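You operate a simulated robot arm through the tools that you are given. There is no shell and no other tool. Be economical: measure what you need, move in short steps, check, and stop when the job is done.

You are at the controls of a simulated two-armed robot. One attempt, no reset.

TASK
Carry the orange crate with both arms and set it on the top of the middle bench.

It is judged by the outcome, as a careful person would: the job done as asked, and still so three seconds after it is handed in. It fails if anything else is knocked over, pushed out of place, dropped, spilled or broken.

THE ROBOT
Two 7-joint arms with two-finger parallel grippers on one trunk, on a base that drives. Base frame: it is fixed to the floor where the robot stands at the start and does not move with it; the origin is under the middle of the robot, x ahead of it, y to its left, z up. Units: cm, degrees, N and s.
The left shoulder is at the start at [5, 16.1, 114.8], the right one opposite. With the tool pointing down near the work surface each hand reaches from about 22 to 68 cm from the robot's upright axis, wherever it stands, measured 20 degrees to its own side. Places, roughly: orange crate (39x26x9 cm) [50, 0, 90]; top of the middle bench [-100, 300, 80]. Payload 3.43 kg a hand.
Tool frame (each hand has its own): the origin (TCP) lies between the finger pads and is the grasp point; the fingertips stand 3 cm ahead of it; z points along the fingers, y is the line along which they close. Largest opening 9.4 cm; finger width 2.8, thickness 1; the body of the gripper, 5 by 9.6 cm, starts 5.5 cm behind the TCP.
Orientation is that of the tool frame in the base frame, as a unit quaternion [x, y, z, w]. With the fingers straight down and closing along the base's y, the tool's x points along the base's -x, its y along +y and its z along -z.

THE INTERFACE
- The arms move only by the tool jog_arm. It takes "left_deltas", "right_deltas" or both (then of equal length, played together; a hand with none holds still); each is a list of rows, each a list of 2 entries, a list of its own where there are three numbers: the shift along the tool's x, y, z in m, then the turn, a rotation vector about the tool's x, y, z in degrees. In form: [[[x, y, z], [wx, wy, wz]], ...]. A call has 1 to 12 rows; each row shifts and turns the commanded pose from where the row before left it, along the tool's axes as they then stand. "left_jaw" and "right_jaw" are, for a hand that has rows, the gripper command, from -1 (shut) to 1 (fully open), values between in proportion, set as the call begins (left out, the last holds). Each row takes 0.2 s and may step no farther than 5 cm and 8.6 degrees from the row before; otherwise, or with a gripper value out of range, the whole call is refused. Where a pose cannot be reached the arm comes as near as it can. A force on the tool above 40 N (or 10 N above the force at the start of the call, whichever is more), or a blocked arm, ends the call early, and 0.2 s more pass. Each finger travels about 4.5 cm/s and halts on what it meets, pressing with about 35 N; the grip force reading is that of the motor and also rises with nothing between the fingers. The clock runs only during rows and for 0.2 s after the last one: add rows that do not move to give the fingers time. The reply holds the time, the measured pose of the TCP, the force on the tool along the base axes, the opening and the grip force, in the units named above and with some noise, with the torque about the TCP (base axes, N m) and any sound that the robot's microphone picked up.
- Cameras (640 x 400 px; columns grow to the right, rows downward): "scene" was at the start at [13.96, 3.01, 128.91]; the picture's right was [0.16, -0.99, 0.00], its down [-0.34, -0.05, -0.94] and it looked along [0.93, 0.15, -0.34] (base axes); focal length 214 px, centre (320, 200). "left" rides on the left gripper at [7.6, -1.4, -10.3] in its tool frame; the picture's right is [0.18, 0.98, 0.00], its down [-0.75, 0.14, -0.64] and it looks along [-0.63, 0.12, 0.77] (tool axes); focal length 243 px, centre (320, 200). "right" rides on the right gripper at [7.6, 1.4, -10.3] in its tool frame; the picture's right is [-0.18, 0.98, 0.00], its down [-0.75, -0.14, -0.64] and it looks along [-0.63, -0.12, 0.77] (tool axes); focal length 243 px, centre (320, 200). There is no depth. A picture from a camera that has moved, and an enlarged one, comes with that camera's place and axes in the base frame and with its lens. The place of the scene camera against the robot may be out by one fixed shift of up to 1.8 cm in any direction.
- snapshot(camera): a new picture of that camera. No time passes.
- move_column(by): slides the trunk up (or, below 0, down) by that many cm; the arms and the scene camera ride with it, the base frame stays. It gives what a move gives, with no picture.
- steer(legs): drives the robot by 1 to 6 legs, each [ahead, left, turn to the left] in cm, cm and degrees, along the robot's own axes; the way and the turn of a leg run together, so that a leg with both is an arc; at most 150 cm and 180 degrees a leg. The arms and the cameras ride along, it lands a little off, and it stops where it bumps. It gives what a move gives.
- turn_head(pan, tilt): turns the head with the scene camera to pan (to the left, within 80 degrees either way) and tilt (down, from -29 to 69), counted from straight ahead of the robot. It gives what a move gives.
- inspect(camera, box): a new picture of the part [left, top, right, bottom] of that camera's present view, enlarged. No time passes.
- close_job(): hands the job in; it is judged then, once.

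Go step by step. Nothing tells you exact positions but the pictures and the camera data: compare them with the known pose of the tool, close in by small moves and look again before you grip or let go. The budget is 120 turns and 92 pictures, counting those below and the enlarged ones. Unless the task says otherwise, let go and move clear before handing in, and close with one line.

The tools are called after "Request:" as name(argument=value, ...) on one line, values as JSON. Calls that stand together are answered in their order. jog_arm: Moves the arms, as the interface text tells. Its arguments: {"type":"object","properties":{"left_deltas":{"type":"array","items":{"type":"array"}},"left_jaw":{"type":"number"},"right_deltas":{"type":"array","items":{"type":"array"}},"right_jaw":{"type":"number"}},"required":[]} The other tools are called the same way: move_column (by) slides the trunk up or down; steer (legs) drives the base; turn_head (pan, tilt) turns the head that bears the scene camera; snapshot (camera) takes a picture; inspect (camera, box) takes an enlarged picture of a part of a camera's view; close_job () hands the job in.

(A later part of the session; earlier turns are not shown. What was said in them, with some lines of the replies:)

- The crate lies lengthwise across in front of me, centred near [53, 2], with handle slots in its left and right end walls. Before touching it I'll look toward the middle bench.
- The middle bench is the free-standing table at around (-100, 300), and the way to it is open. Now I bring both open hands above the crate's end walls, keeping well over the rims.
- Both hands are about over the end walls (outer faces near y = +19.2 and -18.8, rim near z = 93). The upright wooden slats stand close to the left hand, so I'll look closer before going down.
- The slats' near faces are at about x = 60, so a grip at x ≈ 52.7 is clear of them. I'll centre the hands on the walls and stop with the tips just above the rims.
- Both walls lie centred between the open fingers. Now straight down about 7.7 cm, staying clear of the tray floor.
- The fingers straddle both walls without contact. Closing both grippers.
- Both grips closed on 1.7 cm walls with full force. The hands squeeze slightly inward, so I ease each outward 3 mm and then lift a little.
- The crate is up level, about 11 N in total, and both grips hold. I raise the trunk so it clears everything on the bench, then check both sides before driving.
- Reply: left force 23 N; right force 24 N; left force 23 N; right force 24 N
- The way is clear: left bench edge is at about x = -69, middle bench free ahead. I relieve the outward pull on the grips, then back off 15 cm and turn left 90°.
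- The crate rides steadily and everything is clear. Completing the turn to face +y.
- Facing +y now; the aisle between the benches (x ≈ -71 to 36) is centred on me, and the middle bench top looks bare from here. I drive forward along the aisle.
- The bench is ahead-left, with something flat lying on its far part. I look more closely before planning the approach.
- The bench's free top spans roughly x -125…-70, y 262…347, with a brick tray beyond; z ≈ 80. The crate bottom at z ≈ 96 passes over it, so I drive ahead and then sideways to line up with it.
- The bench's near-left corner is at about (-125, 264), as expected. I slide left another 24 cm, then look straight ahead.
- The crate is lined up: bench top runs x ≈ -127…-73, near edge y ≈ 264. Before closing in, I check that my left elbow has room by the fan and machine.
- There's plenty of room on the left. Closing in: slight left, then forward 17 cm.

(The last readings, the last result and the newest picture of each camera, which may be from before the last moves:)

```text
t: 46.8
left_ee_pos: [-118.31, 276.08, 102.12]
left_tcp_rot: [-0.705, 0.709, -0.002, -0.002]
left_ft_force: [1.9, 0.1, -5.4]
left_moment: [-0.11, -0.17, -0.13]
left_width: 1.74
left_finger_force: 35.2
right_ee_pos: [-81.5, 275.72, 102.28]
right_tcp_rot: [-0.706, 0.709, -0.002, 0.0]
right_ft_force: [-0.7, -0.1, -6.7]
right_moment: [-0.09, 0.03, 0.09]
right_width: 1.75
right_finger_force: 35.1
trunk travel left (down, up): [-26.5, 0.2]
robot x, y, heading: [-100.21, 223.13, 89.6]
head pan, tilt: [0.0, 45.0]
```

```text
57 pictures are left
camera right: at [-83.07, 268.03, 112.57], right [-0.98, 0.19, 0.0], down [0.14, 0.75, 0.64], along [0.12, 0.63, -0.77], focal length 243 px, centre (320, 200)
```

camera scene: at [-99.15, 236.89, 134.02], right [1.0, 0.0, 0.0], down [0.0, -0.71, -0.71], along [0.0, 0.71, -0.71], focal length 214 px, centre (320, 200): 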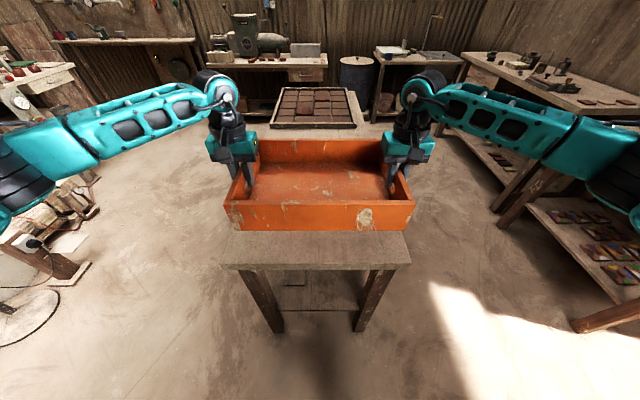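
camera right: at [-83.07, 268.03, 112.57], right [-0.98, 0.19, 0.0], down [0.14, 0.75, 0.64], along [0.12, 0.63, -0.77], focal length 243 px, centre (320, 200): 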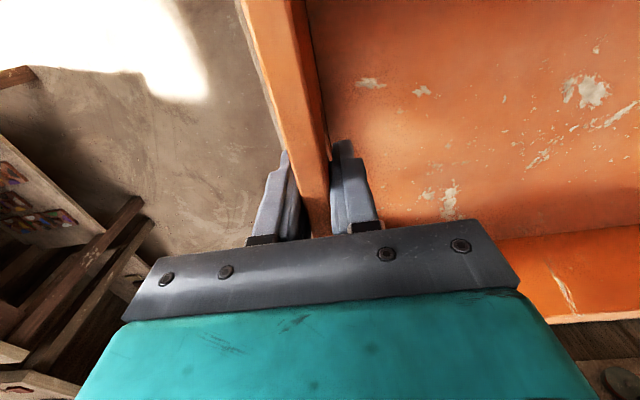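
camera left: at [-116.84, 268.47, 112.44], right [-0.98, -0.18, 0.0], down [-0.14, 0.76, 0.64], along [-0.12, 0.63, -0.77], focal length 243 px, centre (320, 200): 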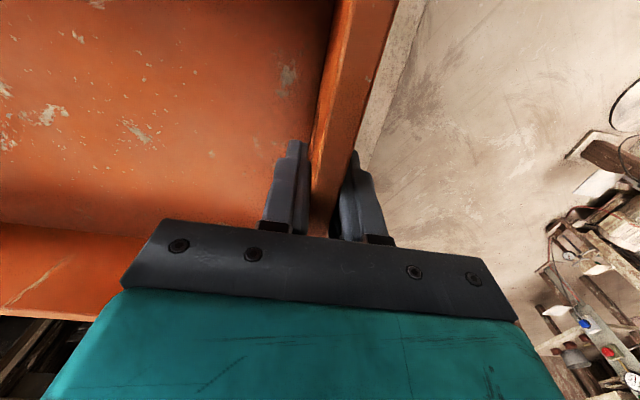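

The bench top spans x -126…-75 with near edge y ≈ 265, and the crate is centred on it sideways. I drive 3 cm more and extend both arms 8 cm so the crate sits well inside the edge.

Request:
steer(legs=[[3, 0, 0]])

Request:
jog_arm(left_deltas=[[[-0.01, 0, 0], [0, 0, 0]], [[-0.01, 0, 0], [0, 0, 0]], [[-0.01, 0, 0], [0, 0, 0]], [[-0.01, 0, 0], [0, 0, 0]], [[-0.01, 0, 0], [0, 0, 0]], [[-0.01, 0, 0], [0, 0, 0]], [[-0.01, 0, 0], [0, 0, 0]], [[-0.01, 0, 0], [0, 0, 0]], [[0, 0, 0], [0, 0, 0]]], right_deltas=[[[-0.01, 0, 0], [0, 0, 0]], [[-0.01, 0, 0], [0, 0, 0]], [[-0.01, 0, 0], [0, 0, 0]], [[-0.01, 0, 0], [0, 0, 0]], [[-0.01, 0, 0], [0, 0, 0]], [[-0.01, 0, 0], [0, 0, 0]], [[-0.01, 0, 0], [0, 0, 0]], [[-0.01, 0, 0], [0, 0, 0]], [[0, 0, 0], [0, 0, 0]]])

Request:
move_column(by=-10)

Request:
snapshot(camera="scene")

Request:
snapshot(camera="left")

```text
t: 47.6
left_ee_pos: [-118.27, 279.08, 102.03]
left_tcp_rot: [-0.706, 0.708, -0.002, -0.002]
left_ft_force: [1.2, 0.1, -5.1]
left_moment: [-0.14, -0.17, -0.13]
left_width: 1.75
left_finger_force: 35.0
right_ee_pos: [-81.64, 278.74, 102.16]
right_tcp_rot: [-0.705, 0.709, -0.002, -0.001]
right_ft_force: [-2.0, 0.7, -6.5]
right_moment: [-0.04, -0.01, 0.08]
right_width: 1.72
right_finger_force: 34.9
trunk travel left (down, up): [-26.5, 0.2]
robot x, y, heading: [-99.87, 226.28, 89.7]
head pan, tilt: [0.0, 45.0]
```

```text
t: 49.6
left_ee_pos: [-118.16, 287.1, 102.16]
left_tcp_rot: [-0.706, 0.708, -0.002, 0.0]
left_ft_force: [3.8, -1.7, -4.4]
left_moment: [-0.09, -0.25, -0.34]
left_width: 1.75
left_finger_force: 35.1
right_ee_pos: [-81.45, 286.55, 102.1]
right_tcp_rot: [-0.705, 0.709, -0.002, -0.001]
right_ft_force: [-4.2, 0.8, -6.4]
right_moment: [-0.09, -0.06, -0.2]
right_width: 1.76
right_finger_force: 35.1
trunk travel left (down, up): [-26.5, 0.2]
robot x, y, heading: [-99.32, 226.03, 89.6]
head pan, tilt: [0.0, 45.0]
```

```text
t: 51.0
left_ee_pos: [-118.28, 287.05, 92.06]
left_tcp_rot: [-0.706, 0.708, -0.002, -0.001]
left_ft_force: [3.3, -1.2, -4.6]
left_moment: [-0.12, -0.22, -0.31]
left_width: 1.75
left_finger_force: 34.8
right_ee_pos: [-81.57, 286.47, 92.27]
right_tcp_rot: [-0.705, 0.709, -0.002, -0.001]
right_ft_force: [-3.4, 0.9, -5.6]
right_moment: [-0.01, -0.1, -0.11]
right_width: 1.76
right_finger_force: 34.8
trunk travel left (down, up): [-16.5, 10.2]
robot x, y, heading: [-99.89, 226.13, 89.8]
head pan, tilt: [0.0, 45.0]
```

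```text
56 pictures are left
camera scene: at [-99.13, 239.85, 124.03], right [1.0, 0.0, 0.0], down [0.0, -0.71, -0.71], along [0.0, 0.71, -0.71], focal length 214 px, centre (320, 200)
```

scene: 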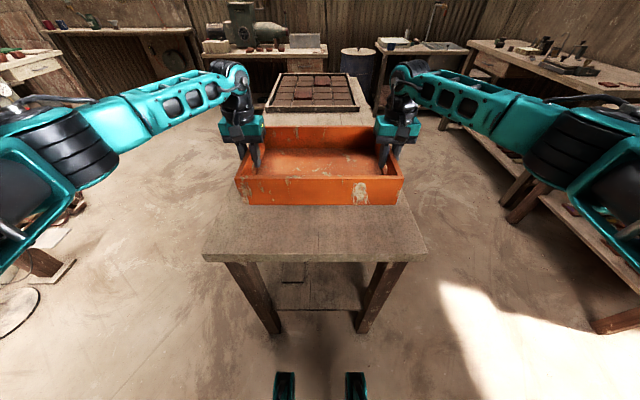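

```text
55 pictures are left
camera left: at [-116.82, 279.46, 102.38], right [-0.98, -0.18, 0.0], down [-0.14, 0.76, 0.64], along [-0.12, 0.63, -0.77], focal length 243 px, centre (320, 200)
```

left: 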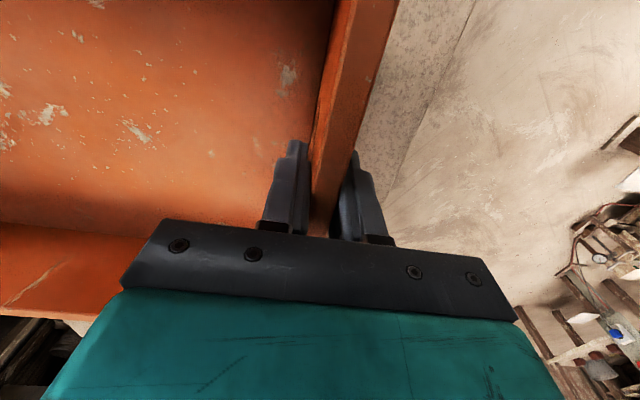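

The crate hovers about 5 cm over the free bench top, well inside the edges and clear of the brick tray. Lowering 4 cm by trunk, then millimetre-wise with the arms, watching the vertical force.

Request:
move_column(by=-4)

Request:
jog_arm(left_deltas=[[[0, 0, 0.004], [0, 0, 0]], [[0, 0, 0.004], [0, 0, 0]], [[0, 0, 0.003], [0, 0, 0]], [[0, 0, 0], [0, 0, 0]]], right_deltas=[[[0, 0, 0.004], [0, 0, 0]], [[0, 0, 0.004], [0, 0, 0]], [[0, 0, 0.003], [0, 0, 0]], [[0, 0, 0], [0, 0, 0]]])

Request:
snapshot(camera="scene")

```text
t: 51.8
left_ee_pos: [-118.15, 287.06, 88.1]
left_tcp_rot: [-0.706, 0.709, 0.0, -0.001]
left_ft_force: [3.8, -1.8, -4.3]
left_moment: [-0.07, -0.21, -0.33]
left_width: 1.73
left_finger_force: 35.0
right_ee_pos: [-81.48, 286.46, 88.18]
right_tcp_rot: [-0.705, 0.709, -0.002, -0.001]
right_ft_force: [-4.4, 1.8, -6.2]
right_moment: [-0.05, -0.07, -0.12]
right_width: 1.73
right_finger_force: 34.6
trunk travel left (down, up): [-12.5, 14.2]
robot x, y, heading: [-100.21, 226.11, 89.7]
head pan, tilt: [0.0, 45.0]
```

```text
t: 52.8
left_ee_pos: [-118.21, 287.05, 86.94]
left_tcp_rot: [-0.706, 0.709, -0.003, -0.001]
left_ft_force: [8.9, -1.8, -3.4]
left_moment: [-0.19, -0.25, -0.29]
left_width: 1.73
left_finger_force: 34.6
right_ee_pos: [-81.55, 286.37, 87.22]
right_tcp_rot: [-0.705, 0.709, -0.002, 0.0]
right_ft_force: [-8.9, 0.9, -7.0]
right_moment: [0.03, -0.38, -0.24]
right_width: 1.76
right_finger_force: 35.0
trunk travel left (down, up): [-12.5, 14.2]
robot x, y, heading: [-99.95, 225.9, 89.9]
head pan, tilt: [0.0, 45.0]
```

```text
54 pictures are left
camera scene: at [-99.13, 239.87, 120.02], right [1.0, 0.0, 0.0], down [0.0, -0.71, -0.71], along [0.0, 0.71, -0.71], focal length 214 px, centre (320, 200)
```

scene: 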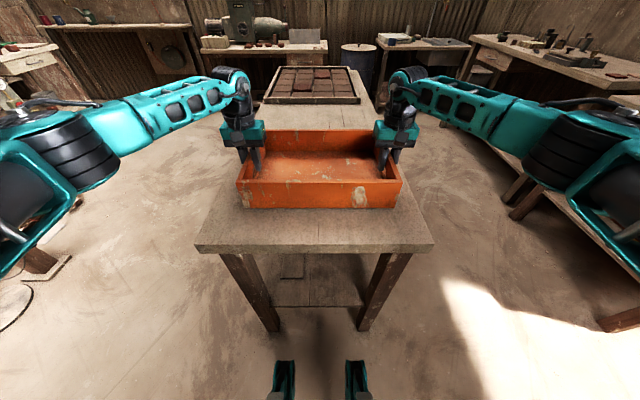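

Not yet touching (forces still carry the weight). Lowering further in 2 mm steps.

Request:
jog_arm(left_deltas=[[[0, 0, 0.002], [0, 0, 0]], [[0, 0, 0.002], [0, 0, 0]], [[0, 0, 0.002], [0, 0, 0]], [[0, 0, 0], [0, 0, 0]]], right_deltas=[[[0, 0, 0.002], [0, 0, 0]], [[0, 0, 0.002], [0, 0, 0]], [[0, 0, 0.002], [0, 0, 0]], [[0, 0, 0], [0, 0, 0]]])

```text
t: 53.8
left_ee_pos: [-118.15, 287.04, 86.49]
left_tcp_rot: [-0.707, 0.708, -0.002, -0.002]
left_ft_force: [7.9, -1.1, -2.3]
left_moment: [0.12, -0.15, -0.23]
left_width: 1.77
left_finger_force: 35.0
right_ee_pos: [-81.51, 286.58, 86.52]
right_tcp_rot: [-0.705, 0.709, -0.002, -0.001]
right_ft_force: [-7.9, 0.8, -5.6]
right_moment: [0.03, -0.14, -0.14]
right_width: 1.73
right_finger_force: 35.1
trunk travel left (down, up): [-12.5, 14.2]
robot x, y, heading: [-100.25, 226.12, 90.1]
head pan, tilt: [0.0, 45.0]
```

Left side may be starting to touch. A little more.

Request:
jog_arm(left_deltas=[[[0, 0, 0.001], [0, 0, 0]], [[0, 0, 0.001], [0, 0, 0]], [[0, 0, 0], [0, 0, 0]]], right_deltas=[[[0, 0, 0.001], [0, 0, 0]], [[0, 0, 0.001], [0, 0, 0]], [[0, 0, 0], [0, 0, 0]]])

```text
t: 54.6
left_ee_pos: [-118.31, 286.83, 86.48]
left_tcp_rot: [-0.706, 0.708, 0.0, 0.0]
left_ft_force: [7.8, -2.2, 5.8]
left_moment: [0.52, 0.1, -0.4]
left_width: 1.72
left_finger_force: 35.1
right_ee_pos: [-81.49, 286.48, 86.47]
right_tcp_rot: [-0.705, 0.709, -0.002, 0.001]
right_ft_force: [-8.9, 1.6, -5.0]
right_moment: [1.02, 0.04, -0.24]
right_width: 1.76
right_finger_force: 35.1
trunk travel left (down, up): [-12.5, 14.2]
robot x, y, heading: [-99.85, 226.09, 89.7]
head pan, tilt: [0.0, 45.0]
```

The left side rests on the bench; now the right side needs a touch more.

Request:
jog_arm(right_deltas=[[[0, 0, 0.001], [0, 0, 0]], [[0, 0, 0.001], [0, 0, 0]], [[0, 0, 0], [0, 0, 0]]])

Request:
inspect(camera="scene", box=[200, 110, 440, 260])

```text
t: 55.4
left_ee_pos: [-118.11, 286.93, 86.47]
left_tcp_rot: [-0.705, 0.709, 0.001, 0.0]
left_ft_force: [9.6, 1.9, 6.9]
left_moment: [0.94, 0.11, -0.45]
left_width: 1.75
left_finger_force: 35.0
right_ee_pos: [-81.47, 286.33, 86.28]
right_tcp_rot: [-0.705, 0.709, -0.001, 0.001]
right_ft_force: [-8.4, 5.6, 4.5]
right_moment: [0.36, -0.01, -0.26]
right_width: 1.72
right_finger_force: 34.6
trunk travel left (down, up): [-12.5, 14.2]
robot x, y, heading: [-100.01, 226.31, 90.0]
head pan, tilt: [0.0, 45.0]
```

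```text
2.67 times, centred on (320, 185) of scene
camera zoom: at [-99.12, 239.71, 120.06], right [1.0, 0.0, 0.0], down [0.0, -0.71, -0.71], along [0.0, 0.71, -0.71], focal length 572 px, centre (320, 240)
```

zoom: 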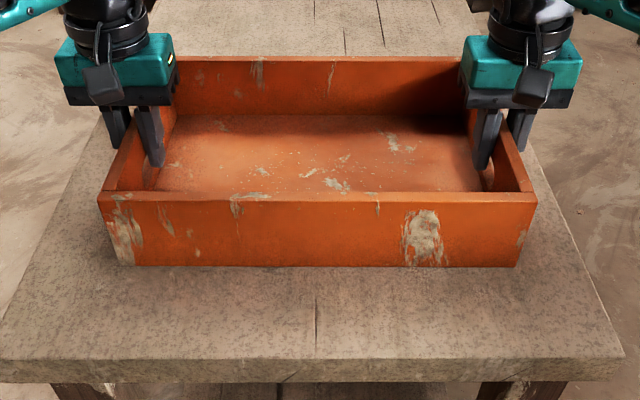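

Both sides now rest on the bench. Opening both grippers.

Request:
jog_arm(left_deltas=[[[0, 0, 0], [0, 0, 0]], [[0, 0, 0], [0, 0, 0]], [[0, 0, 0], [0, 0, 0]], [[0, 0, 0], [0, 0, 0]], [[0, 0, 0], [0, 0, 0]]], right_deltas=[[[0, 0, 0], [0, 0, 0]], [[0, 0, 0], [0, 0, 0]], [[0, 0, 0], [0, 0, 0]], [[0, 0, 0], [0, 0, 0]], [[0, 0, 0], [0, 0, 0]]], left_jaw=0.5, right_jaw=0.5)

Request:
inspect(camera="scene", box=[200, 110, 440, 260])

```text
t: 56.6
left_ee_pos: [-118.29, 286.9, 86.4]
left_tcp_rot: [-0.706, 0.709, -0.001, -0.001]
left_ft_force: [-0.3, 0.6, 0.5]
left_moment: [-0.03, 0.0, 0.02]
left_width: 7.05
left_finger_force: 0.1
right_ee_pos: [-81.51, 286.38, 86.18]
right_tcp_rot: [-0.705, 0.709, -0.001, 0.0]
right_ft_force: [0.4, -0.3, -0.6]
right_moment: [0.01, -0.03, 0.03]
right_width: 7.04
right_finger_force: 0.1
trunk travel left (down, up): [-12.5, 14.2]
robot x, y, heading: [-99.89, 226.25, 89.7]
head pan, tilt: [0.0, 45.0]
```

```text
2.67 times, centred on (320, 185) of scene
camera zoom: at [-99.13, 239.76, 120.04], right [1.0, 0.0, 0.0], down [0.0, -0.71, -0.71], along [0.0, 0.71, -0.71], focal length 572 px, centre (320, 240)
```

zoom: 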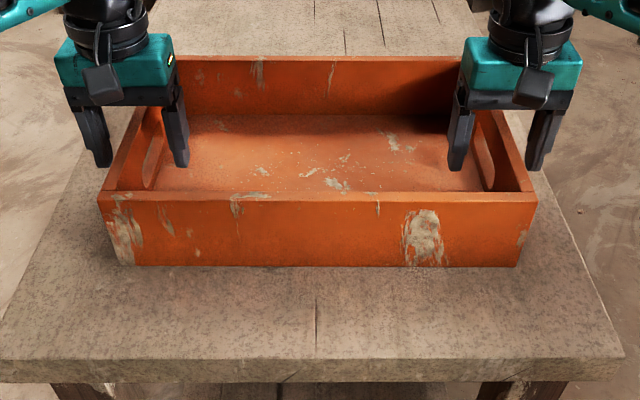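

The crate stayed put and both hands are free of it with zero force. Lifting straight up with the arms.

Request:
jog_arm(left_deltas=[[[0, 0, -0.02], [0, 0, 0]], [[0, 0, -0.03], [0, 0, 0]], [[0, 0, -0.04], [0, 0, 0]], [[0, 0, -0.04], [0, 0, 0]], [[0, 0, -0.04], [0, 0, 0]]], right_deltas=[[[0, 0, -0.02], [0, 0, 0]], [[0, 0, -0.03], [0, 0, 0]], [[0, 0, -0.04], [0, 0, 0]], [[0, 0, -0.04], [0, 0, 0]], [[0, 0, -0.04], [0, 0, 0]]])

Request:
snapshot(camera="scene")

```text
t: 57.8
left_ee_pos: [-118.15, 286.93, 103.56]
left_tcp_rot: [-0.706, 0.708, 0.0, 0.0]
left_ft_force: [0.2, 0.6, -0.3]
left_moment: [0.03, -0.01, -0.02]
left_width: 7.04
left_finger_force: 0.1
right_ee_pos: [-81.68, 286.32, 103.2]
right_tcp_rot: [-0.704, 0.71, -0.001, -0.001]
right_ft_force: [-0.5, -0.7, 0.9]
right_moment: [0.01, 0.0, -0.03]
right_width: 7.06
right_finger_force: 0.1
trunk travel left (down, up): [-12.5, 14.2]
robot x, y, heading: [-99.66, 226.02, 89.9]
head pan, tilt: [0.0, 45.0]
```

```text
51 pictures are left
camera scene: at [-99.13, 239.71, 120.04], right [1.0, 0.0, 0.0], down [0.0, -0.71, -0.71], along [0.0, 0.71, -0.71], focal length 214 px, centre (320, 200)
```

scene: 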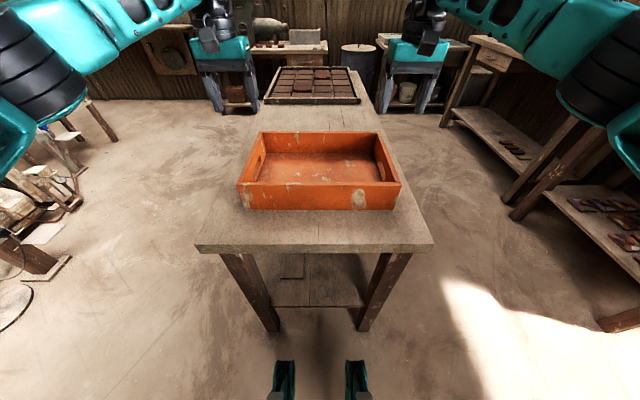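

The crate sits flat and centred on the bench, clear of the tray, with both hands well above it. I hand the job in.

Request:
close_job()

```text
The job is handed in.
```

The orange crate was carried with both arms and now stands on top of the middle bench, with both hands clear and nothing else touched.
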